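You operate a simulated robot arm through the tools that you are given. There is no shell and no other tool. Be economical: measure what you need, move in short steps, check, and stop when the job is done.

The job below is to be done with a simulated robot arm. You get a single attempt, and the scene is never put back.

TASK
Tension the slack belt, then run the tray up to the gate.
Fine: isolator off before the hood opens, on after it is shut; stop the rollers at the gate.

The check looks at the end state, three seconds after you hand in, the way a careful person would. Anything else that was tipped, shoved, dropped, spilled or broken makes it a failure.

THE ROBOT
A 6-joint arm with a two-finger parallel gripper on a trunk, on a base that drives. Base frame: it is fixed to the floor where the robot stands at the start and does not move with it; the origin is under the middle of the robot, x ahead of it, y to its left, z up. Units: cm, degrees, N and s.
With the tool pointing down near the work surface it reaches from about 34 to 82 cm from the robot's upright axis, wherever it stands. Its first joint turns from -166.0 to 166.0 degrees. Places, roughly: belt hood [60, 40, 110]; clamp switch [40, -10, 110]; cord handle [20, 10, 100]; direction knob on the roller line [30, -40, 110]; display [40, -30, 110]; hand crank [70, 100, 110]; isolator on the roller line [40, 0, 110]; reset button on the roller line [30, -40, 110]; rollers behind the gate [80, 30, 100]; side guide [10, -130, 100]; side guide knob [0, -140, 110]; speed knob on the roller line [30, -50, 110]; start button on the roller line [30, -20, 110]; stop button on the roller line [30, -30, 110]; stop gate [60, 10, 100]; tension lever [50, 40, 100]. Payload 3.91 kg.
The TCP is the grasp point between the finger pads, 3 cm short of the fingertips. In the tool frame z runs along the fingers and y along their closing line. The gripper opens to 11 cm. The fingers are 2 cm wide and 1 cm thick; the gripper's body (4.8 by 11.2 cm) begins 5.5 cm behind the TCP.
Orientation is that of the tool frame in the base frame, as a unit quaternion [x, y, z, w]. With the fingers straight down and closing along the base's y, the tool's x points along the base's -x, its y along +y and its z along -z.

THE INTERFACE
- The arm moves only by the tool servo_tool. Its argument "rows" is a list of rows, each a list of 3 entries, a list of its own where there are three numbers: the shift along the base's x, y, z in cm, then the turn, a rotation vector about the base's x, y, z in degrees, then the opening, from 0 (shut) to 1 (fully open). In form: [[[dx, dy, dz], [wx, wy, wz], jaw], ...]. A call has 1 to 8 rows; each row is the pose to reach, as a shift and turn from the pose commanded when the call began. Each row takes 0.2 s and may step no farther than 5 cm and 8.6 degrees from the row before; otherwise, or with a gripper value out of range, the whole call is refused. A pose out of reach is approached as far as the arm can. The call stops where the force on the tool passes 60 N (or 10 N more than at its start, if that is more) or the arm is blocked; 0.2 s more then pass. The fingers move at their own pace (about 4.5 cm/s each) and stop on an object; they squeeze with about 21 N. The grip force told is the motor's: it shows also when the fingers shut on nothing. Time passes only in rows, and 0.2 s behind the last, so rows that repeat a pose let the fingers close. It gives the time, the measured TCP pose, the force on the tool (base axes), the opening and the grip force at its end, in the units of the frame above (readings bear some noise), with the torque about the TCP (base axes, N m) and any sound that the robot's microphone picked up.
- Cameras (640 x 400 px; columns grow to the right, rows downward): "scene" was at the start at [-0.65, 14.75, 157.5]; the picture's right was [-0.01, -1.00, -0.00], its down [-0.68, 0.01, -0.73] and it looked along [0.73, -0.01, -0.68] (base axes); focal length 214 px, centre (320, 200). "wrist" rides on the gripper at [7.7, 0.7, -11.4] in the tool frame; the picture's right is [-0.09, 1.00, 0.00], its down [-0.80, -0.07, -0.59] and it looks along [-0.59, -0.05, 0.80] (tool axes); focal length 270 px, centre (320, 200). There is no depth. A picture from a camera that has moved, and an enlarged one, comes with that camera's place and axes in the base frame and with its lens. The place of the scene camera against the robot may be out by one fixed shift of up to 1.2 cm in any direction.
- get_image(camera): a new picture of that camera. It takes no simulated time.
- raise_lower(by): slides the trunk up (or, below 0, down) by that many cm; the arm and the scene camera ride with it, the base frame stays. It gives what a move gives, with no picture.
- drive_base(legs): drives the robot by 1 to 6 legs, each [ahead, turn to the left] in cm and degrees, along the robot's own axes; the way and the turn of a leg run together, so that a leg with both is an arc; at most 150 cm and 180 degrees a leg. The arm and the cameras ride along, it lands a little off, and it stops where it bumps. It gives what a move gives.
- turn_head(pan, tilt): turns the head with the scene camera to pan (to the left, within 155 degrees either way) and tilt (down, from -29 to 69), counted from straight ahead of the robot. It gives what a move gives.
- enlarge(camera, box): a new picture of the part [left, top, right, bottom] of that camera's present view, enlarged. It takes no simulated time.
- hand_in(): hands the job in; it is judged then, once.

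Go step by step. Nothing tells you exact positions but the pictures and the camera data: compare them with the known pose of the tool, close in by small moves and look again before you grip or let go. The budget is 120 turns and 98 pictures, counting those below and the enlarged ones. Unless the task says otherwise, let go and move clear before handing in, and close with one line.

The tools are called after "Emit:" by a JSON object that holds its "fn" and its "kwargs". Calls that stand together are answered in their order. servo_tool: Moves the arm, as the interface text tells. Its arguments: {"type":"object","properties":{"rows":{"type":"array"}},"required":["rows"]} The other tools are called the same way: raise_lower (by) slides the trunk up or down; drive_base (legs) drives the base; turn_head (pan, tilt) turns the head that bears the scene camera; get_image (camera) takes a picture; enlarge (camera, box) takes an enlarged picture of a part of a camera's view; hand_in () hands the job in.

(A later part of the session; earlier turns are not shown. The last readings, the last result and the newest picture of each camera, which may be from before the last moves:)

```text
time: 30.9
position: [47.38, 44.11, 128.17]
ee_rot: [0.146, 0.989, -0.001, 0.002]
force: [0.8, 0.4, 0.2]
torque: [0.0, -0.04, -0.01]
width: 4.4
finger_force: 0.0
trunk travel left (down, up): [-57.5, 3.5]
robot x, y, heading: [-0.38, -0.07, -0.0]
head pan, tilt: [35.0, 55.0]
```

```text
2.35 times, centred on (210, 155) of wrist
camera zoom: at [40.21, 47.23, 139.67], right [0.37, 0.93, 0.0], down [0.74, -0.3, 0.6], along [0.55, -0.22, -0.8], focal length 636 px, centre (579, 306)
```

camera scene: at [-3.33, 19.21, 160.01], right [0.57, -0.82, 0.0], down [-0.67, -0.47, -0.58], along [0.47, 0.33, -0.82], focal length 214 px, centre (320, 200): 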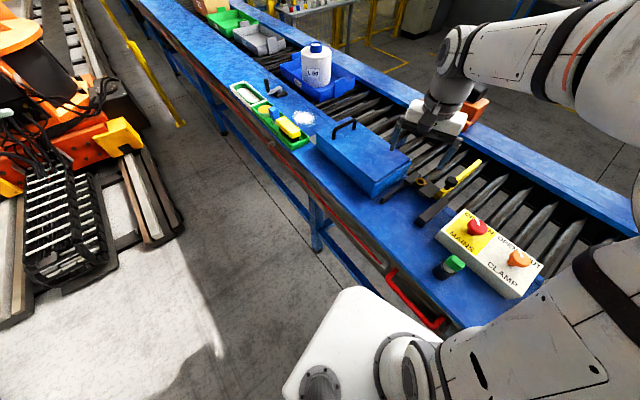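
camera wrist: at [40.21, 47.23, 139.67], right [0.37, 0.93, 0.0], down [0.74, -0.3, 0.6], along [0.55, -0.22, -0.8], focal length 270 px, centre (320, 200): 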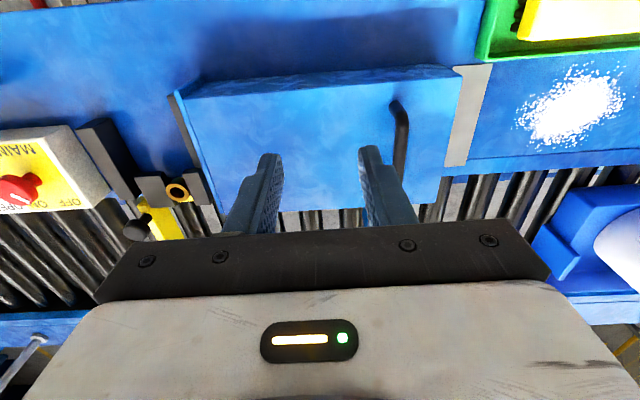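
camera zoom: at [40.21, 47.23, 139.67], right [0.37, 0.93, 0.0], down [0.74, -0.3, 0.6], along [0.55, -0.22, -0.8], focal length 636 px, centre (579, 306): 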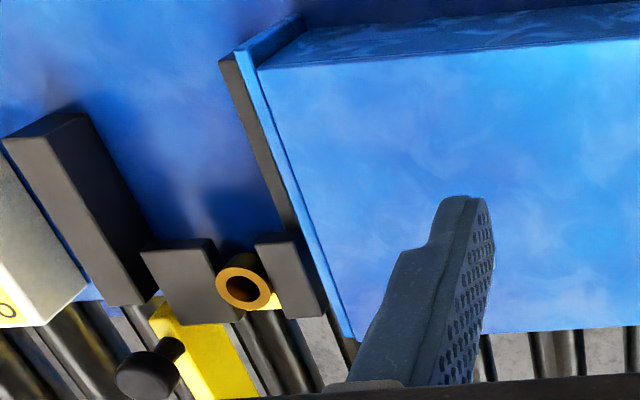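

The grey plate runs under the hood's left end, which suggests it slides. I'll regrip the bar and gently test pulling it along +u, the line direction.

Emit:
{"fn": "servo_tool", "kwargs": {"rows": [[[4, 3, 0], [0, 0, 0], 0.4], [[8.1, 5.9, 0], [0, 0, 0], 0.4], [[8.1, 5.9, -4.5], [0, 0, 0], 0.4], [[8.1, 5.9, -9], [0, 0, 0], 0.4], [[8.1, 5.9, -12], [0, 0, 0], 0.4], [[8.1, 5.9, -14.5], [0, 0, 0], 0.4], [[8.1, 5.9, -14.5], [0, 0, 0], 0], [[8.1, 5.9, -14.5], [0, 0, 0], 0]]}}

Emit:
{"fn": "servo_tool", "kwargs": {"rows": [[[0, 0, 0], [0, 0, 0], 0], [[0, 0, 0], [0, 0, 0], 0], [[0.14, 0.48, 0], [0, 0, 0], 0], [[0.27, 0.96, 0], [0, 0, 0], 0], [[0.41, 1.44, 0], [0, 0, 0], 0]]}}

Emit:
{"fn": "enlarge", "kwargs": {"camera": "scene", "box": [280, 60, 480, 210]}}

```text
refused: row 2 steps farther than a row can; nothing moved
```

```text
time: 32.1
position: [47.84, 45.57, 128.26]
ee_rot: [0.147, 0.989, -0.001, 0.002]
force: [-0.1, -0.5, -1.0]
torque: [0.0, -0.03, 0.01]
width: 0.0
finger_force: 21.4
trunk travel left (down, up): [-57.5, 3.5]
robot x, y, heading: [0.38, -0.35, 0.2]
head pan, tilt: [35.0, 55.0]
```

```text
2.67 times, centred on (380, 135) of scene
camera zoom: at [-3.36, 19.11, 160.01], right [0.57, -0.82, 0.0], down [-0.67, -0.47, -0.58], along [0.47, 0.33, -0.82], focal length 572 px, centre (160, 373)
```

zoom: 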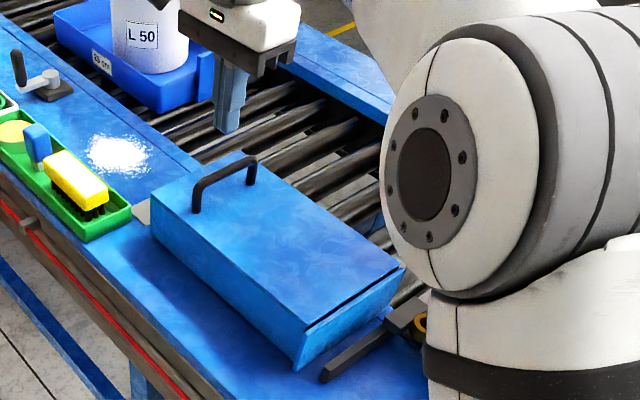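

The approach call was refused because a step was too long, so the test move happened harmlessly in the air. I'll redo it in shorter steps.

Emit:
{"fn": "servo_tool", "kwargs": {"rows": [[[3.8, 2.2, 0], [0, 0, 0], 0.4], [[7.6, 4.5, 0], [0, 0, 0], 0.4], [[7.6, 4.5, -4.5], [0, 0, 0], 0.4], [[7.6, 4.5, -9], [0, 0, 0], 0.4], [[7.6, 4.5, -12], [0, 0, 0], 0.4], [[7.6, 4.5, -14.5], [0, 0, 0], 0.4], [[7.6, 4.5, -14.5], [0, 0, 0], 0], [[7.6, 4.5, -14.5], [0, 0, 0], 0]]}}

Emit:
{"fn": "servo_tool", "kwargs": {"rows": [[[0, 0, 0], [0, 0, 0], 0], [[0, 0, 0], [0, 0, 0], 0], [[0.14, 0.48, 0], [0, 0, 0], 0], [[0.27, 0.96, 0], [0, 0, 0], 0], [[0.41, 1.44, 0], [0, 0, 0], 0]]}}

Emit:
{"fn": "enlarge", "kwargs": {"camera": "scene", "box": [280, 60, 480, 210]}}

```text
time: 33.9
position: [55.29, 50.06, 125.95]
ee_rot: [0.147, 0.989, -0.003, 0.0]
force: [0.4, -0.6, 0.3]
torque: [-0.01, 0.0, 0.0]
width: 0.01
finger_force: 7.3
out of reach, approached as far as the arm can: row 2, 3, 4, 5, 6, 7, 8
trunk travel left (down, up): [-57.5, 3.5]
robot x, y, heading: [0.11, -0.17, 0.2]
head pan, tilt: [35.0, 55.0]
```

```text
time: 35.1
position: [55.31, 50.46, 125.48]
ee_rot: [0.147, 0.989, -0.002, 0.001]
force: [0.6, -0.3, -0.3]
torque: [-0.02, -0.02, 0.03]
width: 0.0
finger_force: 20.9
out of reach, approached as far as the arm can: row 3, 4, 5
trunk travel left (down, up): [-57.5, 3.5]
robot x, y, heading: [-0.05, -0.12, 0.1]
head pan, tilt: [35.0, 55.0]
```

```text
2.67 times, centred on (380, 135) of scene
camera zoom: at [-3.34, 19.22, 160.01], right [0.57, -0.82, 0.0], down [-0.67, -0.47, -0.57], along [0.47, 0.33, -0.82], focal length 572 px, centre (160, 373)
```

zoom: 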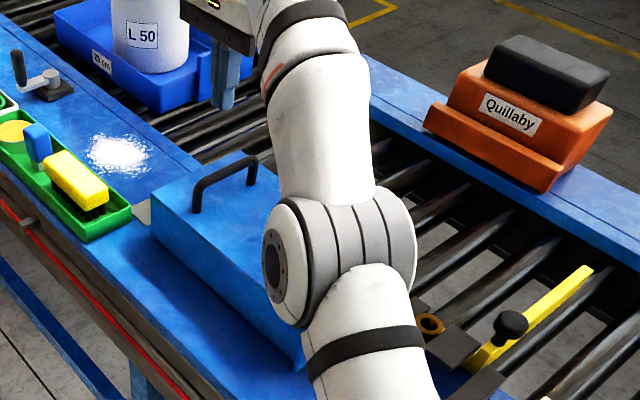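

The arm is stretched near its reach limit with the elbow low, so I'd better move the base closer. First I'll lift and retract the arm.

Emit:
{"fn": "servo_tool", "kwargs": {"rows": [[[-2, -2, 3], [0, 0, 0], 0.4], [[-4, -5, 5], [0, 0, 0], 0.4], [[-7, -8, 6], [0, 0, 0], 0.4], [[-10, -11, 6], [0, 0, 0], 0.4], [[-12, -15, 6], [0, 0, 0], 0.4], [[-14, -19, 6], [0, 0, 0], 0.4], [[-15, -23.5, 6], [0, 0, 0], 0.4]]}}

Emit:
{"fn": "turn_head", "kwargs": {"pan": 40, "tilt": 69}}

Emit:
{"fn": "get_image", "kwargs": {"camera": "scene"}}

```text
time: 36.7
position: [40.61, 27.04, 131.25]
ee_rot: [0.146, 0.989, -0.001, 0.002]
force: [0.7, -0.9, -0.2]
torque: [0.0, 0.03, 0.0]
width: 4.41
finger_force: 0.0
out of reach, approached as far as the arm can: row 1
trunk travel left (down, up): [-57.5, 3.5]
robot x, y, heading: [-0.22, 0.25, 0.1]
head pan, tilt: [35.0, 55.0]
```

```text
time: 37.4
position: [40.58, 27.02, 131.32]
ee_rot: [0.147, 0.989, -0.002, 0.001]
force: [-0.5, -0.5, 0.2]
torque: [0.0, 0.04, -0.03]
width: 4.4
finger_force: 0.1
trunk travel left (down, up): [-57.5, 3.5]
robot x, y, heading: [0.01, -0.09, 0.1]
head pan, tilt: [40.0, 68.8]
```

```text
54 pictures are left
camera scene: at [-4.97, 18.6, 158.48], right [0.64, -0.77, 0.0], down [-0.71, -0.6, -0.36], along [0.28, 0.23, -0.93], focal length 214 px, centre (320, 200)
```

scene: 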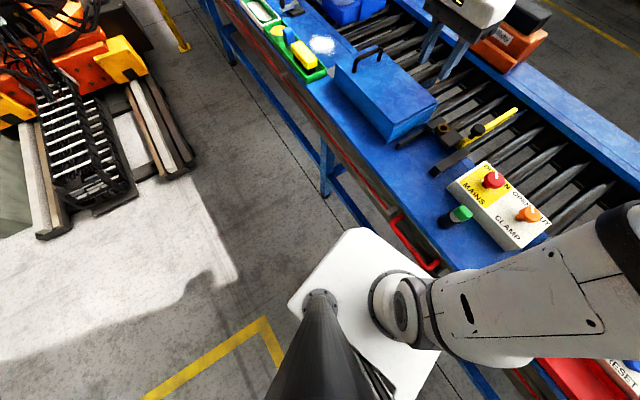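

The aisle is clear. I'll back off, move along the line by ~27 cm, and come back in facing it.

Emit:
{"fn": "drive_base", "kwargs": {"legs": [[-20, 0], [0, 74.5], [27, 0], [0, -74.5], [18, 0]]}}

Emit:
{"fn": "turn_head", "kwargs": {"pan": 10, "tilt": 55}}

Emit:
{"fn": "get_image", "kwargs": {"camera": "scene"}}

```text
time: 48.0
position: [46.96, 51.63, 131.39]
ee_rot: [0.154, 0.988, -0.002, 0.004]
force: [-1.3, 0.3, -0.2]
torque: [-0.01, -0.04, 0.03]
width: 4.4
finger_force: 0.1
trunk travel left (down, up): [-57.5, 3.5]
robot x, y, heading: [6.51, 25.86, -3.1]
head pan, tilt: [40.0, 68.8]
stopped in leg 5: the robot was blocked; the commanded pose is now the measured one
```

```text
time: 49.0
position: [46.96, 51.54, 131.46]
ee_rot: [0.153, 0.988, -0.001, 0.003]
force: [-0.9, -0.3, -0.2]
torque: [-0.01, -0.01, 0.04]
width: 4.39
finger_force: 0.1
trunk travel left (down, up): [-57.5, 3.5]
robot x, y, heading: [6.5, 26.01, -2.7]
head pan, tilt: [10.0, 55.0]
```

```text
53 pictures are left
camera scene: at [4.64, 42.57, 160.0], right [0.13, -0.99, 0.0], down [-0.81, -0.1, -0.58], along [0.57, 0.07, -0.82], focal length 214 px, centre (320, 200)
```

scene: 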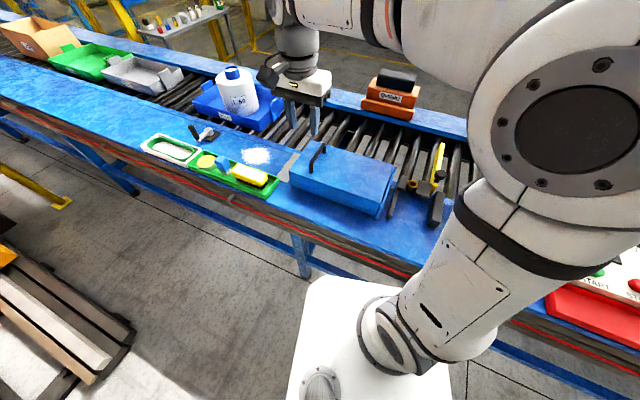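

The robot now stands closer to the hood. I'll back off slightly from contact and hover over the handle.

Emit:
{"fn": "drive_base", "kwargs": {"legs": [[-1.5, 0]]}}

Emit:
{"fn": "servo_tool", "kwargs": {"rows": [[[3, -0.5, -2], [0, 0, 0], 0.5], [[6, -1, -5], [0, 0, 0], 0.5], [[9, -1.3, -8], [0, 0, 0], 0.5], [[10, -1.4, -11], [0, 0, 0], 0.5]]}}

Emit:
{"fn": "get_image", "kwargs": {"camera": "wrist"}}

```text
time: 49.8
position: [46.05, 51.47, 131.22]
ee_rot: [0.154, 0.988, -0.001, 0.001]
force: [-0.1, -0.3, -0.1]
torque: [0.02, -0.04, 0.0]
width: 4.39
finger_force: 0.0
trunk travel left (down, up): [-57.5, 3.5]
robot x, y, heading: [4.7, 26.64, -2.7]
head pan, tilt: [10.0, 55.0]
```

```text
time: 50.8
position: [56.18, 49.94, 120.14]
ee_rot: [0.155, 0.988, -0.002, 0.0]
force: [-0.2, 0.1, -0.4]
torque: [0.02, 0.01, -0.03]
width: 5.52
finger_force: 0.0
trunk travel left (down, up): [-57.5, 3.5]
robot x, y, heading: [4.86, 26.48, -2.8]
head pan, tilt: [10.0, 55.0]
```

```text
52 pictures are left
camera wrist: at [49.24, 53.0, 131.58], right [0.39, 0.92, 0.0], down [0.74, -0.31, 0.6], along [0.55, -0.23, -0.8], focal length 270 px, centre (320, 200)
```

wrist: 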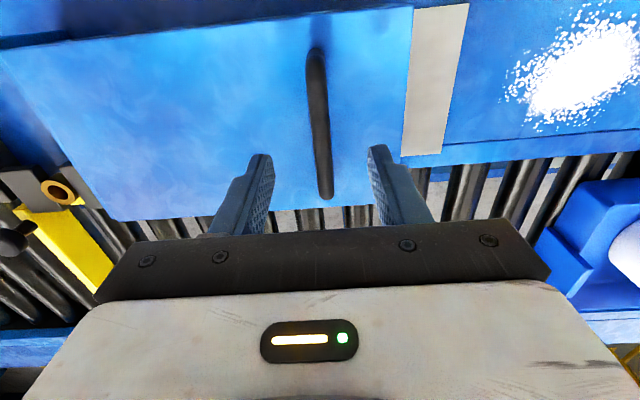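

Well centred. I'll descend, close, then test a small +u pull.

Emit:
{"fn": "servo_tool", "kwargs": {"rows": [[[-0.5, 0.2, -3], [0, 0, 2], 0.5], [[-0.7, 0.2, -6.6], [0, 0, 2], 0.4], [[-0.7, 0.2, -6.6], [0, 0, 2], 0], [[-0.7, 0.2, -6.6], [0, 0, 2], 0], [[-0.7, 0.2, -6.6], [0, 0, 2], 0]]}}

Emit:
{"fn": "servo_tool", "kwargs": {"rows": [[[0.07, 0.24, 0], [0, 0, 0], 0], [[0.14, 0.48, 0], [0, 0, 0], 0], [[0.2, 0.7, 0], [0, 0, 0], 0], [[0.27, 0.96, 0], [0, 0, 0], 0]]}}

Emit:
{"fn": "enlarge", "kwargs": {"camera": "scene", "box": [260, 90, 440, 230]}}

```text
time: 52.0
position: [55.68, 50.24, 113.5]
ee_rot: [0.137, 0.991, -0.002, 0.0]
force: [-1.9, -1.7, -0.8]
torque: [-0.08, -0.09, -0.69]
width: 1.45
finger_force: 42.6
trunk travel left (down, up): [-57.5, 3.5]
robot x, y, heading: [4.71, 26.0, -3.0]
head pan, tilt: [10.0, 55.0]
```

```text
time: 53.0
position: [55.84, 51.32, 113.41]
ee_rot: [0.136, 0.991, -0.002, -0.001]
force: [-0.3, -2.3, -16.6]
torque: [-0.49, -1.21, -0.96]
width: 1.42
finger_force: 45.5
trunk travel left (down, up): [-57.5, 3.5]
robot x, y, heading: [4.98, 26.21, -2.7]
head pan, tilt: [10.0, 55.0]
```

```text
2.86 times, centred on (350, 160) of scene
camera zoom: at [4.22, 42.51, 160.01], right [0.12, -0.99, 0.0], down [-0.81, -0.1, -0.57], along [0.57, 0.07, -0.82], focal length 613 px, centre (234, 314)
```

zoom: 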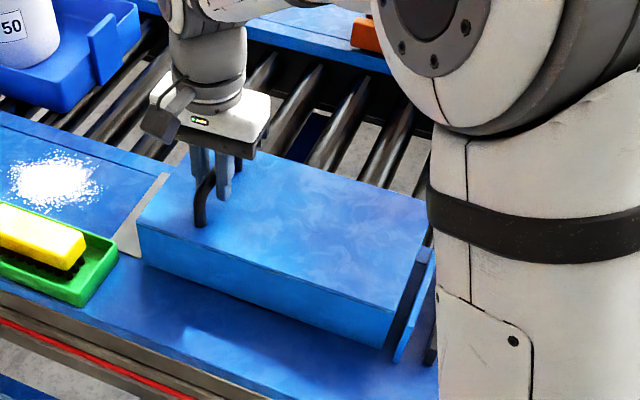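

The hood slides along +u: a gap has opened at the right end. I'll continue 2.5 cm and check clearance to the green tray.

Emit:
{"fn": "servo_tool", "kwargs": {"rows": [[[0.14, 0.48, 0], [0, 0, 0], 0], [[0.27, 0.96, 0], [0, 0, 0], 0], [[0.41, 1.44, 0], [0, 0, 0], 0], [[0.54, 1.92, 0], [0, 0, 0], 0], [[0.68, 2.4, 0], [0, 0, 0], 0]]}}

Emit:
{"fn": "get_image", "kwargs": {"camera": "wrist"}}

Emit:
{"fn": "enlarge", "kwargs": {"camera": "scene", "box": [220, 120, 440, 230]}}

```text
time: 54.1
position: [56.62, 53.85, 113.49]
ee_rot: [0.136, 0.991, -0.002, -0.001]
force: [4.2, -2.1, -27.7]
torque: [-0.08, -0.07, -0.99]
width: 1.43
finger_force: 44.9
trunk travel left (down, up): [-57.5, 3.5]
robot x, y, heading: [5.1, 26.36, -2.8]
head pan, tilt: [10.0, 55.0]
```

```text
50 pictures are left
camera wrist: at [49.67, 56.72, 124.98], right [0.35, 0.94, 0.0], down [0.75, -0.28, 0.59], along [0.55, -0.21, -0.81], focal length 270 px, centre (320, 200)
```

wrist: 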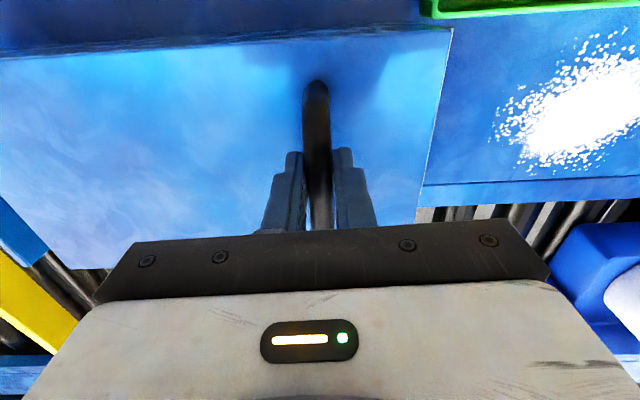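

```text
2.91 times, centred on (330, 175) of scene
camera zoom: at [4.42, 42.56, 160.0], right [0.12, -0.99, 0.0], down [-0.81, -0.1, -0.57], along [0.57, 0.07, -0.82], focal length 624 px, centre (291, 273)
```

zoom: 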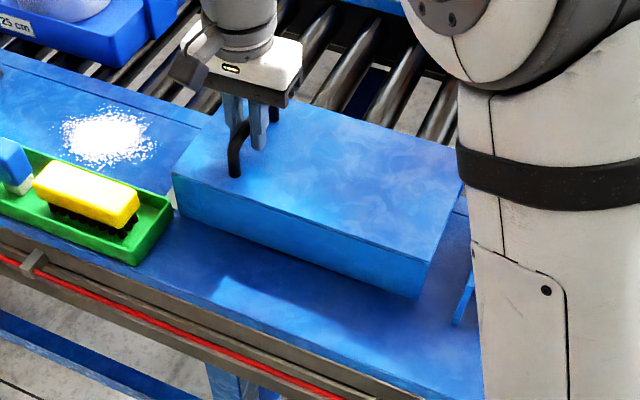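

The hood is very close to the green tray's corner. I'll zoom in on that gap before sliding further.

Emit:
{"fn": "enlarge", "kwargs": {"camera": "wrist", "box": [360, 0, 520, 100]}}

Emit:
{"fn": "enlarge", "kwargs": {"camera": "scene", "box": [240, 165, 320, 215]}}

```text
4.00 times, centred on (440, 50) of wrist
camera zoom: at [49.67, 56.72, 124.98], right [0.35, 0.94, 0.0], down [0.75, -0.28, 0.59], along [0.55, -0.21, -0.81], focal length 1081 px, centre (-160, 800)
```

zoom: 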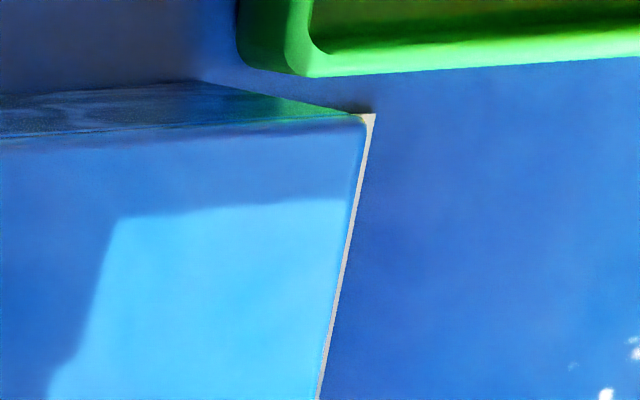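

```text
8.00 times, centred on (280, 190) of scene
camera zoom: at [4.42, 42.56, 160.0], right [0.12, -0.99, 0.0], down [-0.81, -0.1, -0.57], along [0.57, 0.07, -0.82], focal length 1716 px, centre (640, 280)
```

zoom: 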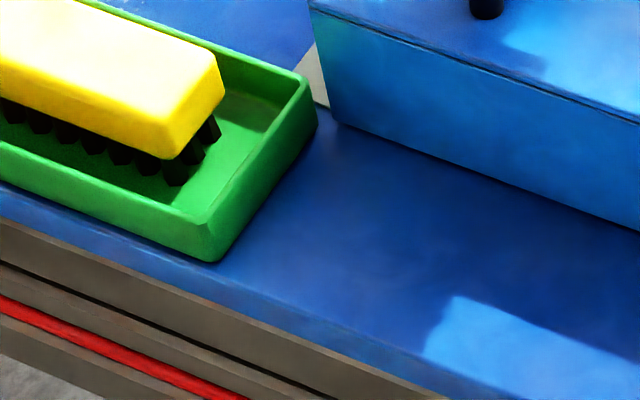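

The tray looks line-to-line with the hood's path, probably clear by a few millimetres. I'll slide on slowly and then check the tray.

Emit:
{"fn": "servo_tool", "kwargs": {"rows": [[[0.2, 0.77, -0.4], [0, 0, 0], 0], [[0.4, 1.55, -0.4], [0, 0, 0], 0], [[0.6, 2.3, -0.4], [0, 0, 0], 0], [[0.8, 3.1, -0.4], [0, 0, 0], 0], [[1.0, 3.87, -0.4], [0, 0, 0], 0]]}}

Emit:
{"fn": "enlarge", "kwargs": {"camera": "scene", "box": [200, 110, 440, 230]}}

```text
time: 55.4
position: [57.8, 57.3, 113.37]
ee_rot: [0.137, 0.991, 0.001, 0.002]
force: [25.4, -8.5, 28.4]
torque: [-0.07, -0.16, -0.88]
width: 1.4
finger_force: 45.4
trunk travel left (down, up): [-57.5, 3.5]
robot x, y, heading: [4.54, 26.15, -2.9]
head pan, tilt: [10.0, 55.0]
```

```text
2.67 times, centred on (320, 170) of scene
camera zoom: at [4.3, 42.16, 160.1], right [0.12, -0.99, 0.0], down [-0.81, -0.1, -0.57], along [0.57, 0.07, -0.82], focal length 572 px, centre (320, 280)
```

zoom: 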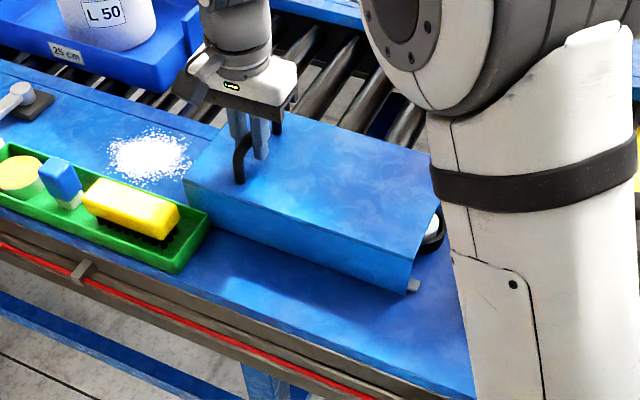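

The pulley is emerging and the tray looks undisturbed. I'll continue, correcting my direction slightly to relieve the side force.

Emit:
{"fn": "servo_tool", "kwargs": {"rows": [[[0.6, 0.6, 0.2], [0, 0, 0], 0], [[1.0, 1.9, 0.2], [0, 0, 0], 0], [[1.3, 2.85, 0.2], [0, 0, 0], 0], [[1.6, 3.8, 0.2], [0, 0, 0], 0], [[1.9, 4.8, 0.2], [0, 0, 0], 0]]}}

Emit:
{"fn": "enlarge", "kwargs": {"camera": "scene", "box": [200, 110, 440, 230]}}

```text
time: 56.5
position: [59.28, 62.33, 113.34]
ee_rot: [0.137, 0.991, -0.001, 0.0]
force: [-3.2, 3.5, 9.4]
torque: [0.31, 1.15, -0.97]
width: 1.41
finger_force: 45.1
trunk travel left (down, up): [-57.5, 3.5]
robot x, y, heading: [4.75, 26.59, -2.7]
head pan, tilt: [10.0, 55.0]
```

```text
2.67 times, centred on (320, 170) of scene
camera zoom: at [3.95, 42.46, 160.03], right [0.12, -0.99, 0.0], down [-0.81, -0.1, -0.57], along [0.57, 0.07, -0.82], focal length 572 px, centre (320, 280)
```

zoom: 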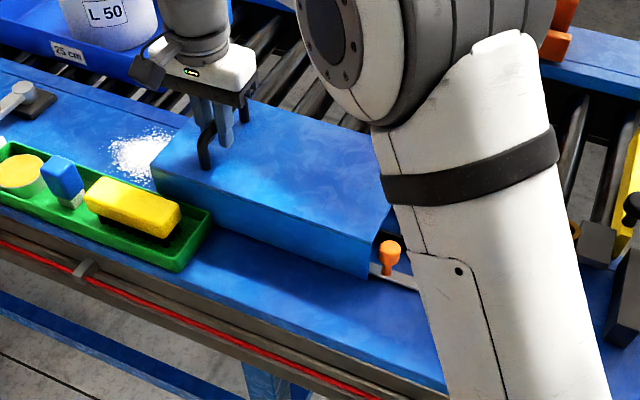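

The orange-knobbed tension lever is appearing. I'll keep sliding.

Emit:
{"fn": "servo_tool", "kwargs": {"rows": [[[0.3, 0.96, 0], [0, 0, 0], 0], [[0.58, 1.92, 0], [0, 0, 0], 0], [[0.87, 2.9, 0], [0, 0, 0], 0], [[1.15, 3.85, 0], [0, 0, 0], 0], [[1.44, 4.8, 0], [0, 0, 0], 0], [[1.72, 5.75, 0], [0, 0, 0], 0], [[2.0, 6.7, 0], [0, 0, 0], 0]]}}

Emit:
{"fn": "enlarge", "kwargs": {"camera": "scene", "box": [200, 110, 440, 230]}}

```text
time: 58.1
position: [61.49, 69.21, 113.43]
ee_rot: [0.137, 0.991, -0.001, 0.001]
force: [-2.6, 4.3, -3.4]
torque: [0.13, 0.57, -1.05]
width: 1.39
finger_force: 45.3
trunk travel left (down, up): [-57.5, 3.5]
robot x, y, heading: [4.83, 26.09, -2.9]
head pan, tilt: [10.0, 55.0]
```

```text
2.67 times, centred on (320, 170) of scene
camera zoom: at [4.06, 42.55, 160.02], right [0.12, -0.99, 0.0], down [-0.81, -0.1, -0.57], along [0.57, 0.07, -0.82], focal length 572 px, centre (320, 280)
```

zoom: 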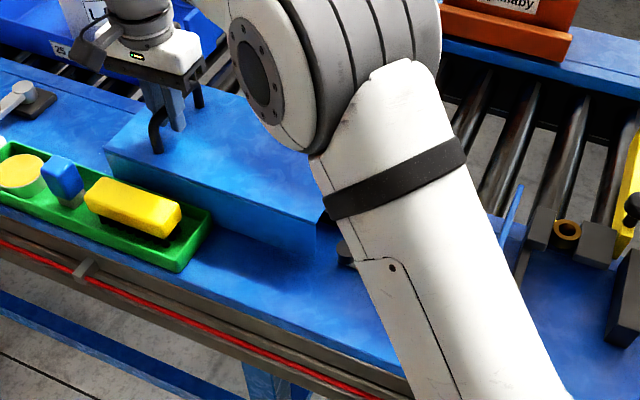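

About 20 cm open. I'll go a few cm more, feeling for the end stop.

Emit:
{"fn": "servo_tool", "kwargs": {"rows": [[[0.3, 0.96, 0], [0, 0, 0], 0], [[0.58, 1.92, 0], [0, 0, 0], 0], [[0.87, 2.9, 0], [0, 0, 0], 0]]}}

Emit:
{"fn": "get_image", "kwargs": {"camera": "wrist"}}

```text
time: 59.0
position: [62.37, 72.07, 113.33]
ee_rot: [0.137, 0.991, -0.002, 0.0]
force: [-9.9, 6.0, -5.9]
torque: [0.01, 0.35, -0.92]
width: 1.42
finger_force: 44.5
trunk travel left (down, up): [-57.5, 3.5]
robot x, y, heading: [4.56, 26.49, -2.7]
head pan, tilt: [10.0, 55.0]
```

```text
43 pictures are left
camera wrist: at [55.27, 75.06, 124.82], right [0.35, 0.94, 0.0], down [0.75, -0.28, 0.6], along [0.56, -0.21, -0.8], focal length 270 px, centre (320, 200)
```

wrist: 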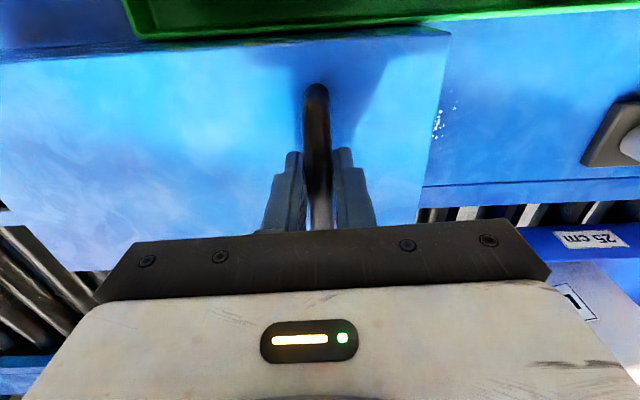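

The hood is ~23 cm open with the crank still clear. I'll let go, lift, and move over to look at the mechanism.

Emit:
{"fn": "servo_tool", "kwargs": {"rows": [[[0, 0, 0], [0, 0, 0], 0.4], [[0, 0, 0], [0, 0, 0], 0.4], [[0, 0, 4], [0, 0, 0], 0.4], [[0, 0, 8.5], [0, 0, 0], 0.4], [[-2, -3, 11], [0, 0, 0], 0.4], [[-4.5, -7, 13], [0, 0, 0], 0.4], [[-7, -11, 13], [0, 0, 0], 0.4], [[-9.5, -15, 13], [0, 0, 0], 0.4]]}}

Emit:
{"fn": "servo_tool", "kwargs": {"rows": [[[-1.5, -4.5, 0], [0, 0, 0], 0.4], [[-3, -9, 0], [0, 0, 0], 0.4], [[-4.5, -13, 0], [0, 0, 0], 0.4], [[-6, -16, 0], [0, 0, 0], 0.4]]}}

Emit:
{"fn": "get_image", "kwargs": {"camera": "wrist"}}

Emit:
{"fn": "enlarge", "kwargs": {"camera": "scene", "box": [200, 110, 440, 250]}}

```text
refused: row 6 steps farther than a row can; nothing moved
```

```text
time: 60.0
position: [55.8, 55.96, 113.69]
ee_rot: [0.136, 0.991, -0.001, 0.0]
force: [-0.2, -0.8, -0.2]
torque: [-0.01, -0.02, 0.04]
width: 4.39
finger_force: 0.0
trunk travel left (down, up): [-57.5, 3.5]
robot x, y, heading: [4.82, 26.14, -2.8]
head pan, tilt: [10.0, 55.0]
```

```text
42 pictures are left
camera wrist: at [48.77, 58.74, 125.19], right [0.35, 0.94, 0.0], down [0.75, -0.28, 0.6], along [0.56, -0.21, -0.8], focal length 270 px, centre (320, 200)
```

wrist: 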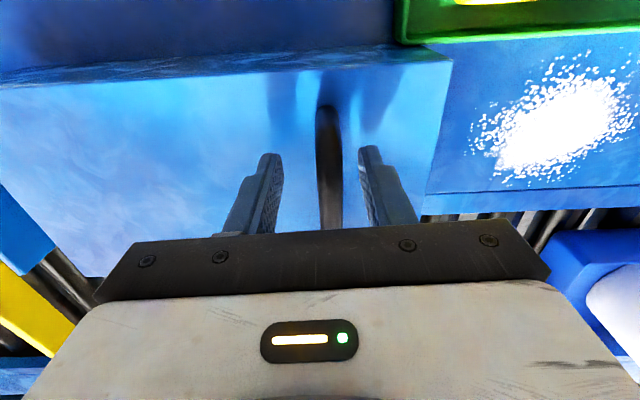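

```text
2.67 times, centred on (320, 180) of scene
camera zoom: at [3.97, 42.4, 160.04], right [0.12, -0.99, 0.0], down [-0.81, -0.1, -0.57], along [0.57, 0.07, -0.82], focal length 572 px, centre (320, 253)
```

zoom: 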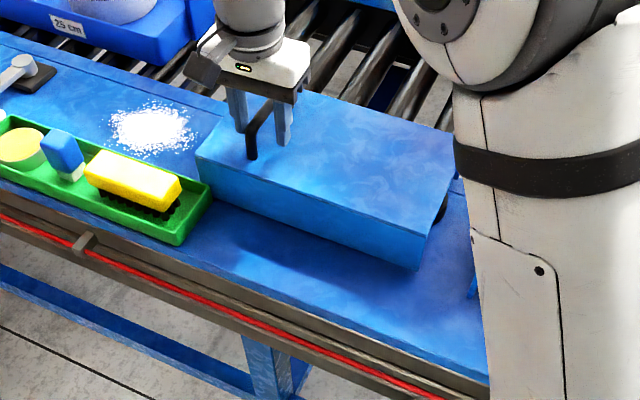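

My first call was refused and the second dragged the hood partly shut, harmlessly. I'll regrip and slide it open again, one call at a time.

Emit:
{"fn": "servo_tool", "kwargs": {"rows": [[[1.2, 0.0, -0.2], [0, 0, 0], 0.4], [[1.2, 0.0, -0.2], [0, 0, 0], 0.0], [[1.2, 0.0, -0.2], [0, 0, 0], 0.0], [[1.2, 0.0, -0.2], [0, 0, 0], 0.0], [[1.2, 0.0, -0.2], [0, 0, 0], 0.0]]}}

Emit:
{"fn": "servo_tool", "kwargs": {"rows": [[[0.43, 1.44, 0], [0, 0, 0], 0], [[0.86, 2.9, 0], [0, 0, 0], 0], [[1.3, 4.3, 0], [0, 0, 0], 0], [[1.72, 5.75, 0], [0, 0, 0], 0], [[2.15, 7.2, 0], [0, 0, 0], 0], [[2.6, 8.6, 0], [0, 0, 0], 0]]}}

```text
time: 61.1
position: [57.17, 55.9, 113.39]
ee_rot: [0.138, 0.99, -0.002, -0.001]
force: [-1.6, -1.3, 0.1]
torque: [-0.03, 0.04, -0.94]
width: 1.42
finger_force: 44.8
trunk travel left (down, up): [-57.5, 3.5]
robot x, y, heading: [5.09, 26.69, -2.7]
head pan, tilt: [10.0, 55.0]
```

```text
time: 62.5
position: [59.98, 64.57, 113.32]
ee_rot: [0.137, 0.991, -0.001, 0.001]
force: [-9.4, 5.7, -2.2]
torque: [0.28, 1.15, -0.89]
width: 1.44
finger_force: 44.9
trunk travel left (down, up): [-57.5, 3.5]
robot x, y, heading: [4.76, 26.47, -2.9]
head pan, tilt: [10.0, 55.0]
```

Emit:
{"fn": "servo_tool", "kwargs": {"rows": [[[0.37, 1.44, 0], [0, 0, 0], 0], [[0.74, 2.9, 0], [0, 0, 0], 0], [[1.1, 4.3, 0], [0, 0, 0], 0], [[1.5, 5.75, 0], [0, 0, 0], 0], [[1.9, 7.2, 0], [0, 0, 0], 0], [[2.1, 8, 0], [0, 0, 0], 0]]}}

Emit:
{"fn": "servo_tool", "kwargs": {"rows": [[[0, 0, 0], [0, 0, 0], 0.4], [[0, 0, 0], [0, 0, 0], 0.4], [[0, 0, 4], [0, 0, 0], 0.4], [[0, 0, 8.5], [0, 0, 0], 0.4], [[0, 0, 13], [0, 0, 0], 0.4]]}}

```text
time: 64.0
position: [62.28, 72.22, 113.29]
ee_rot: [0.138, 0.99, -0.001, 0.002]
force: [12.0, -3.3, 11.8]
torque: [-0.41, -0.88, -1.02]
width: 1.41
finger_force: 45.4
trunk travel left (down, up): [-57.5, 3.5]
robot x, y, heading: [5.18, 26.2, -2.6]
head pan, tilt: [10.0, 55.0]
```

```text
time: 65.2
position: [62.17, 72.69, 126.53]
ee_rot: [0.137, 0.991, -0.003, -0.001]
force: [0.1, 0.0, -0.1]
torque: [-0.02, 0.01, 0.01]
width: 4.4
finger_force: 0.0
trunk travel left (down, up): [-57.5, 3.5]
robot x, y, heading: [4.96, 26.06, -2.6]
head pan, tilt: [10.0, 55.0]
```

The hood is open again and the tool is clear above it. I'll move back over the mechanism to look.

Emit:
{"fn": "servo_tool", "kwargs": {"rows": [[[-2.5, -4, 0], [0, 0, 0], 0.4], [[-5, -8, 0], [0, 0, 0], 0.4], [[-7.5, -12, 0], [0, 0, 0], 0.4], [[-10, -16, 0], [0, 0, 0], 0.4], [[-12.5, -20, 0], [0, 0, 0], 0.4], [[-15, -24, 1], [0, 0, 0], 0.4], [[-17, -28, 2], [0, 0, 0], 0.4]]}}

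Emit:
{"fn": "get_image", "kwargs": {"camera": "wrist"}}

Emit:
{"fn": "get_image", "kwargs": {"camera": "scene"}}

```text
time: 66.8
position: [44.94, 44.31, 128.13]
ee_rot: [0.137, 0.991, -0.001, 0.001]
force: [-0.3, 0.7, 0.1]
torque: [0.0, -0.03, 0.02]
width: 4.42
finger_force: 0.0
trunk travel left (down, up): [-57.5, 3.5]
robot x, y, heading: [5.01, 26.28, -2.6]
head pan, tilt: [10.0, 55.0]
```

```text
40 pictures are left
camera wrist: at [37.82, 47.18, 139.59], right [0.35, 0.94, 0.0], down [0.75, -0.28, 0.6], along [0.56, -0.21, -0.8], focal length 270 px, centre (320, 200)
```

wrist: 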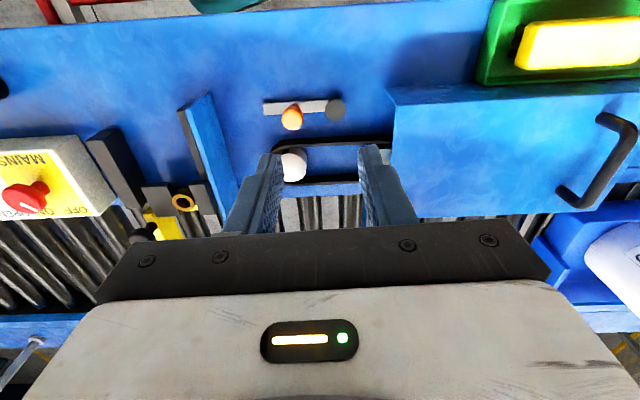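

```text
39 pictures are left
camera scene: at [3.96, 42.37, 160.04], right [0.12, -0.99, 0.0], down [-0.81, -0.1, -0.57], along [0.57, 0.07, -0.82], focal length 214 px, centre (320, 200)
```

scene: 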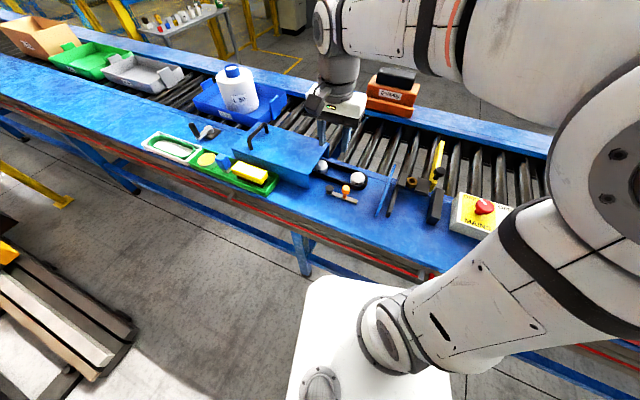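

Emit:
{"fn": "enlarge", "kwargs": {"camera": "wrist", "box": [230, 80, 410, 210]}}

Emit:
{"fn": "enlarge", "kwargs": {"camera": "scene", "box": [290, 140, 410, 220]}}

```text
3.08 times, centred on (320, 145) of wrist
camera zoom: at [37.82, 47.18, 139.59], right [0.35, 0.94, 0.0], down [0.75, -0.28, 0.6], along [0.56, -0.21, -0.8], focal length 832 px, centre (320, 369)
```

zoom: 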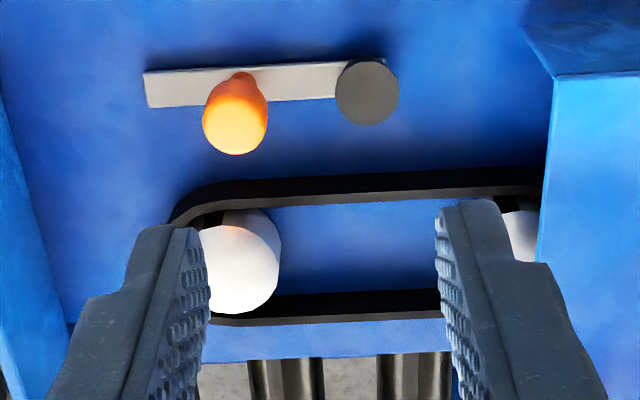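

```text
5.00 times, centred on (350, 180) of scene
camera zoom: at [3.96, 42.37, 160.04], right [0.12, -0.99, 0.0], down [-0.81, -0.1, -0.57], along [0.57, 0.07, -0.82], focal length 1072 px, centre (170, 300)
```

zoom: 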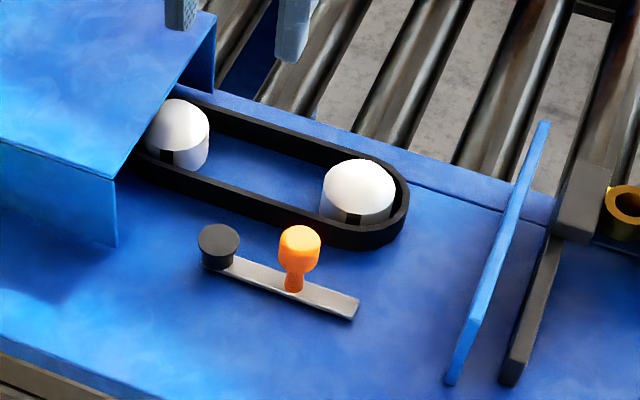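

The tension lever pivots at the dark cap, at about (50.7, 44.7), with its orange knob at about (48.8, 39, top 104). I'll go down onto the knob.

Emit:
{"fn": "servo_tool", "kwargs": {"rows": [[[2, -2.7, -4], [0, 0, 0], 0.55], [[3.8, -5.2, -8], [0, 0, 0], 0.55], [[3.8, -5.2, -12.5], [0, 0, 0], 0.55], [[3.8, -5.2, -16], [0, 0, 0], 0.55], [[3.8, -5.2, -19], [0, 0, 0], 0.55]]}}

Emit:
{"fn": "get_image", "kwargs": {"camera": "wrist"}}

Emit:
{"fn": "enlarge", "kwargs": {"camera": "scene", "box": [290, 110, 450, 220]}}

```text
refused: row 1 steps farther than a row can; nothing moved
```

```text
36 pictures are left
camera wrist: at [37.82, 47.18, 139.59], right [0.35, 0.94, 0.0], down [0.75, -0.28, 0.6], along [0.56, -0.21, -0.8], focal length 270 px, centre (320, 200)
```

wrist: 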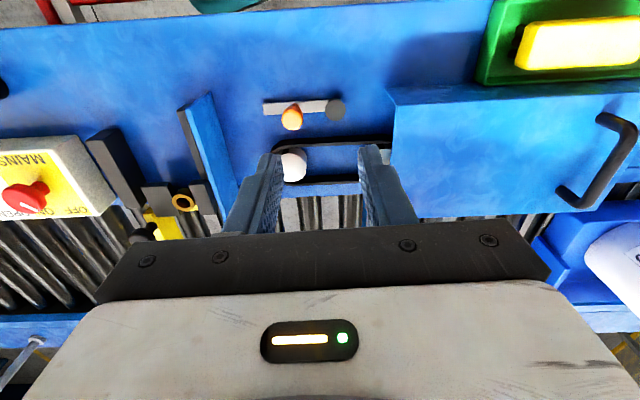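

```text
3.64 times, centred on (370, 165) of scene
camera zoom: at [3.96, 42.37, 160.04], right [0.12, -0.99, 0.0], down [-0.81, -0.1, -0.57], along [0.57, 0.07, -0.82], focal length 780 px, centre (138, 327)
```

zoom: 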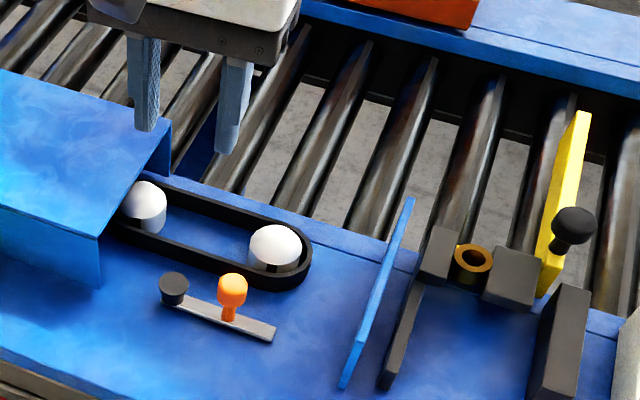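

A step was too long; I'll use shorter ones.

Emit:
{"fn": "servo_tool", "kwargs": {"rows": [[[1.5, -2, -3.5], [0, 0, 0], 0.55], [[3, -4, -7], [0, 0, 0], 0.55], [[3.8, -5.2, -11], [0, 0, 0], 0.55], [[3.8, -5.2, -15], [0, 0, 0], 0.55], [[3.8, -5.2, -19], [0, 0, 0], 0.55]]}}

Emit:
{"fn": "get_image", "kwargs": {"camera": "wrist"}}

```text
time: 68.0
position: [48.86, 39.15, 109.19]
ee_rot: [0.135, 0.991, -0.002, 0.001]
force: [-0.4, 0.4, -0.9]
torque: [0.01, 0.01, 0.0]
width: 6.03
finger_force: 0.1
trunk travel left (down, up): [-57.5, 3.5]
robot x, y, heading: [5.13, 26.17, -2.7]
head pan, tilt: [10.0, 55.0]
```

```text
34 pictures are left
camera wrist: at [41.83, 42.06, 120.67], right [0.35, 0.94, 0.0], down [0.75, -0.28, 0.6], along [0.56, -0.21, -0.8], focal length 270 px, centre (320, 200)
```

wrist: 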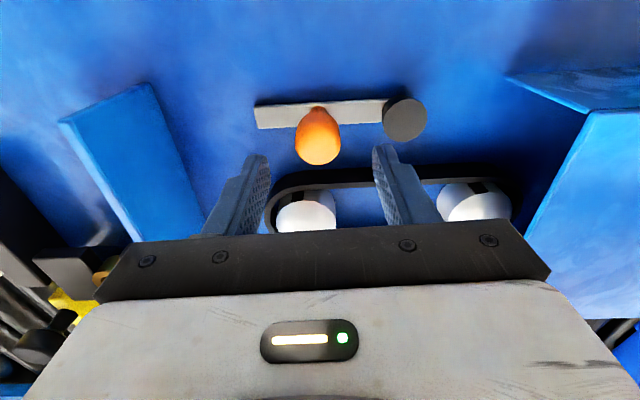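

The knob is centred. I'll descend and close on it.

Emit:
{"fn": "servo_tool", "kwargs": {"rows": [[[-0.3, 0.1, -2.5], [0, 0, 0], 0.5], [[-0.3, 0.1, -5.2], [0, 0, 0], 0.45], [[-0.3, 0.1, -5.2], [0, 0, 0], 0.1], [[-0.3, 0.1, -5.2], [0, 0, 0], 0], [[-0.3, 0.1, -5.2], [0, 0, 0], 0]]}}

```text
time: 68.6
position: [48.77, 39.38, 104.93]
ee_rot: [0.136, 0.991, -0.001, 0.003]
force: [-0.6, 1.3, 3.0]
torque: [-0.02, 0.01, -0.03]
width: 3.43
finger_force: 2.7
trunk travel left (down, up): [-57.5, 3.5]
robot x, y, heading: [4.73, 26.66, -2.7]
head pan, tilt: [10.0, 55.0]
stopped in row 3: the force on the tool passed its limit (the readings are from after the stop); the commanded pose is now the measured one
```

Emit:
{"fn": "servo_tool", "kwargs": {"rows": [[[0, 0, 0], [0, 0, 0], 0], [[0, 0, 0], [0, 0, 0], 0], [[0, 0, 0], [0, 0, 0], 0]]}}

Emit:
{"fn": "get_image", "kwargs": {"camera": "wrist"}}

```text
time: 69.4
position: [48.75, 39.17, 105.13]
ee_rot: [0.137, 0.991, 0.0, 0.003]
force: [1.0, -5.5, 25.8]
torque: [-0.18, 0.24, 0.23]
width: 2.52
finger_force: 44.9
trunk travel left (down, up): [-57.5, 3.5]
robot x, y, heading: [5.08, 26.16, -3.0]
head pan, tilt: [10.0, 55.0]
```

```text
33 pictures are left
camera wrist: at [41.55, 42.08, 116.43], right [0.35, 0.94, 0.0], down [0.75, -0.28, 0.6], along [0.56, -0.21, -0.8], focal length 270 px, centre (320, 200)
```

wrist: 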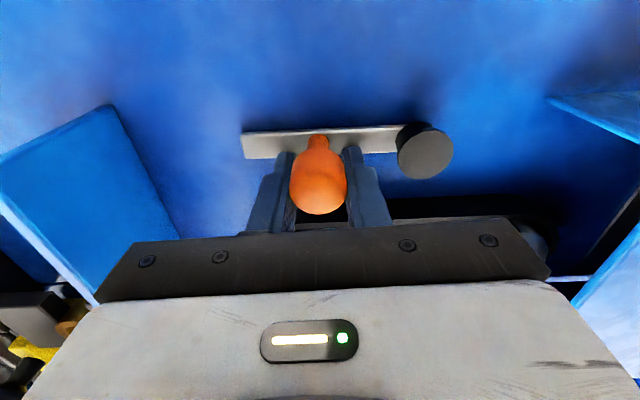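

The knob is held. I'll relieve the downward press and gently test the lever toward the front side.

Emit:
{"fn": "servo_tool", "kwargs": {"rows": [[[0, 0, 0.4], [0, 0, 0], 0], [[-0.25, 0.07, 0.4], [0, 0, -2.5], 0], [[-0.5, 0.16, 0.4], [0, 0, -5], 0], [[-0.95, 0.36, 0.4], [0, 0, -9.5], 0]]}}

```text
time: 70.4
position: [48.23, 39.28, 105.27]
ee_rot: [0.219, 0.976, 0.0, 0.0]
force: [21.4, -30.2, -10.0]
torque: [-0.07, -0.18, 0.12]
width: 2.58
finger_force: 45.2
trunk travel left (down, up): [-57.5, 3.5]
robot x, y, heading: [5.05, 26.4, -2.9]
head pan, tilt: [10.0, 55.0]
```

It resists that way, so I'll try the opposite direction, toward the belt.

Emit:
{"fn": "servo_tool", "kwargs": {"rows": [[[0.5, -0.1, 0], [0, 0, 4.5], 0], [[0.55, -0.2, 0], [0, 0, 9.5], 0], [[0.8, -0.25, 0], [0, 0, 12], 0], [[1.05, -0.28, 0], [0, 0, 14.5], 0], [[1.5, -0.3, 0], [0, 0, 19], 0]]}}

Emit:
{"fn": "get_image", "kwargs": {"camera": "wrist"}}

```text
time: 71.6
position: [49.24, 39.18, 105.27]
ee_rot: [0.054, 0.999, 0.0, 0.001]
force: [-15.5, -14.3, -9.1]
torque: [0.1, 0.89, -0.03]
width: 2.54
finger_force: 45.0
trunk travel left (down, up): [-57.5, 3.5]
robot x, y, heading: [5.06, 26.25, -2.8]
head pan, tilt: [10.0, 55.0]
```

```text
32 pictures are left
camera wrist: at [41.64, 40.81, 116.77], right [0.19, 0.98, 0.0], down [0.79, -0.16, 0.6], along [0.58, -0.12, -0.8], focal length 270 px, centre (320, 200)
```

wrist: 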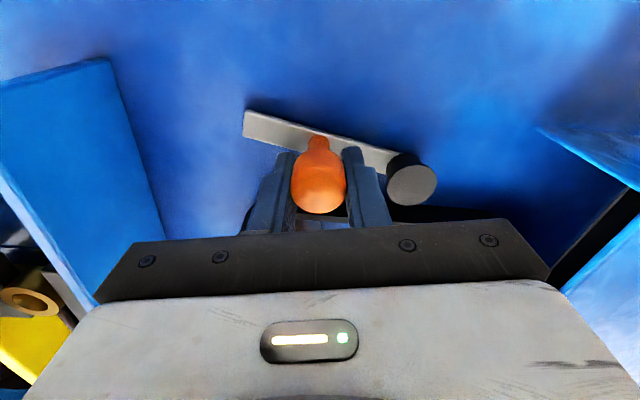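

I need to see if the lever has actually moved; a scene close-up will tell.

Emit:
{"fn": "enlarge", "kwargs": {"camera": "scene", "box": [290, 140, 410, 220]}}

```text
5.00 times, centred on (350, 180) of scene
camera zoom: at [3.92, 42.26, 160.07], right [0.12, -0.99, 0.0], down [-0.81, -0.1, -0.57], along [0.57, 0.07, -0.82], focal length 1072 px, centre (170, 300)
```

zoom: 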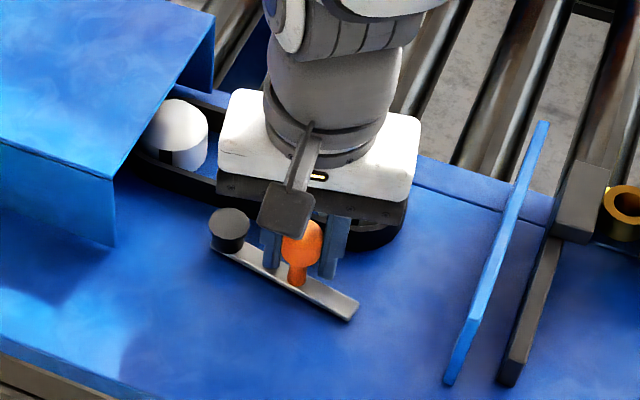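

The dark roller moved toward the belt while the bar's other end stayed. So the lever pivots at the low-y end and the roller presses the belt. I'll swing it further that way.

Emit:
{"fn": "servo_tool", "kwargs": {"rows": [[[0.3, -0.15, 0], [0, 0, -4], 0], [[0.63, -0.31, 0], [0, 0, -8], 0], [[0.92, -0.49, 0], [0, 0, -12], 0], [[1.2, -0.69, 0], [0, 0, -16], 0], [[1.46, -0.9, 0], [0, 0, -20], 0], [[1.71, -1.14, 0], [0, 0, -24], 0]]}}

Emit:
{"fn": "enlarge", "kwargs": {"camera": "scene", "box": [290, 140, 410, 220]}}

```text
time: 73.0
position: [51.41, 38.4, 105.38]
ee_rot: [0.262, 0.965, 0.001, 0.004]
force: [-0.2, -0.5, -0.3]
torque: [-0.02, 0.01, -0.02]
width: 0.01
finger_force: 37.7
trunk travel left (down, up): [-57.5, 3.5]
robot x, y, heading: [4.74, 26.44, -2.8]
head pan, tilt: [10.0, 55.0]
```

```text
5.00 times, centred on (350, 180) of scene
camera zoom: at [4.35, 42.66, 160.02], right [0.12, -0.99, 0.0], down [-0.81, -0.1, -0.57], along [0.57, 0.07, -0.82], focal length 1072 px, centre (170, 300)
```

zoom: 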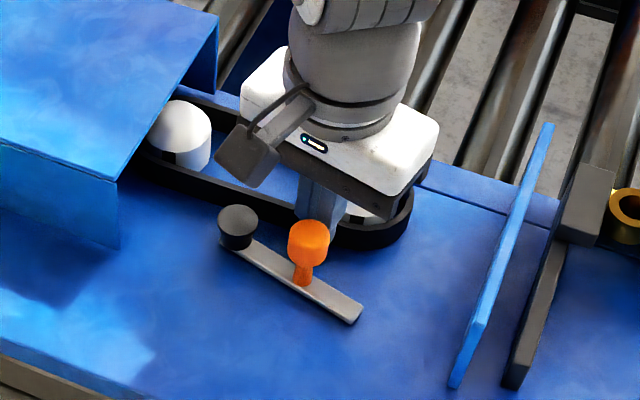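

The fingers slipped off the knob. I'll go behind it and push it toward the belt with closed fingers.

Emit:
{"fn": "servo_tool", "kwargs": {"rows": [[[0, 0, 3], [0, 0, 0], 0], [[-1, 0.5, 5], [0, 0, 0], 0], [[-4.9, 1.8, 5], [0, 0, 0], 0], [[-4.9, 1.8, 2], [0, 0, 0], 0], [[-4.9, 1.8, -0.2], [0, 0, 0], 0]]}}

Emit:
{"fn": "get_image", "kwargs": {"camera": "wrist"}}

```text
time: 74.2
position: [46.21, 39.8, 105.01]
ee_rot: [0.261, 0.965, -0.002, 0.001]
force: [-0.3, -0.1, 0.2]
torque: [0.0, 0.0, -0.03]
width: 0.01
finger_force: 37.9
trunk travel left (down, up): [-57.5, 3.5]
robot x, y, heading: [4.76, 25.93, -2.6]
head pan, tilt: [10.0, 55.0]
```

```text
29 pictures are left
camera wrist: at [40.0, 44.41, 116.47], right [0.58, 0.82, 0.0], down [0.66, -0.46, 0.6], along [0.49, -0.35, -0.8], focal length 270 px, centre (320, 200)
```

wrist: 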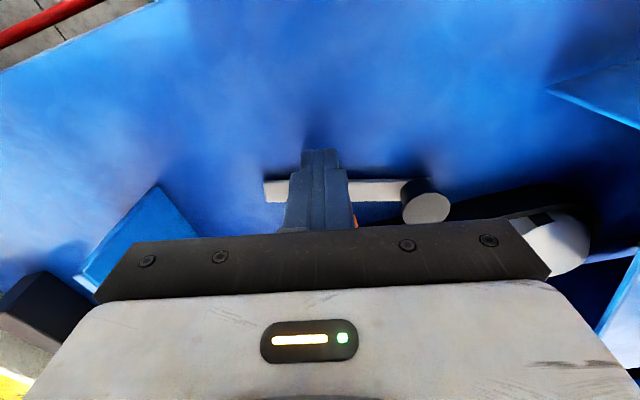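

The fingers are behind the knob. I'll push forward along the arc in small steps.

Emit:
{"fn": "servo_tool", "kwargs": {"rows": [[[0.7, 0.1, 0], [0, 0, 0], 0], [[1.3, -0.1, 0], [0, 0, 0], 0], [[1.8, -0.3, 0], [0, 0, 0], 0], [[2.3, -0.55, 0], [0, 0, 0], 0], [[2.8, -0.85, 0], [0, 0, 0], 0], [[3.2, -1.1, 0], [0, 0, 0], 0]]}}

Emit:
{"fn": "enlarge", "kwargs": {"camera": "scene", "box": [290, 140, 410, 220]}}

```text
time: 75.1
position: [46.93, 39.87, 105.01]
ee_rot: [0.26, 0.966, -0.006, -0.005]
force: [-26.4, 20.3, 13.5]
torque: [-0.1, -0.13, 0.08]
width: 0.01
finger_force: 37.4
trunk travel left (down, up): [-57.5, 3.5]
robot x, y, heading: [4.99, 26.09, -2.7]
head pan, tilt: [10.0, 55.0]
stopped in row 4: the force on the tool passed its limit (the readings are from after the stop); the commanded pose is now the measured one
```

```text
5.00 times, centred on (350, 180) of scene
camera zoom: at [3.42, 42.8, 160.05], right [0.12, -0.99, 0.0], down [-0.81, -0.1, -0.58], along [0.57, 0.07, -0.82], focal length 1072 px, centre (170, 300)
```

zoom: 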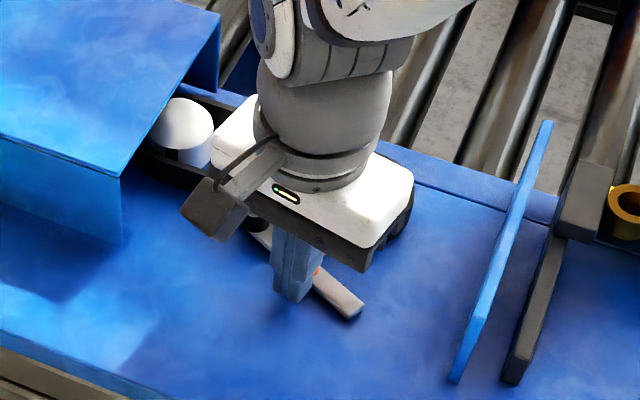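

It hit the force limit immediately, perhaps because the push was too quick. I'll push much more slowly from this contact.

Emit:
{"fn": "servo_tool", "kwargs": {"rows": [[[0.1, -0.04, 0.2], [0, 0, 0], 0], [[0.2, -0.08, 0.2], [0, 0, 0], 0], [[0.3, -0.12, 0.2], [0, 0, 0], 0], [[0.4, -0.16, 0.2], [0, 0, 0], 0], [[0.5, -0.2, 0.2], [0, 0, 0], 0], [[0.6, -0.24, 0.2], [0, 0, 0], 0], [[0.7, -0.3, 0.2], [0, 0, 0], 0], [[0.8, -0.35, 0.2], [0, 0, 0], 0]]}}

```text
time: 75.9
position: [46.98, 39.88, 105.03]
ee_rot: [0.26, 0.966, -0.008, -0.009]
force: [-25.8, 22.1, 14.4]
torque: [-0.09, -0.16, 0.04]
width: 0.0
finger_force: 37.0
trunk travel left (down, up): [-57.5, 3.5]
robot x, y, heading: [5.09, 26.2, -2.7]
head pan, tilt: [10.0, 55.0]
stopped in row 3: the force on the tool passed its limit (the readings are from after the stop); the commanded pose is now the measured one
```

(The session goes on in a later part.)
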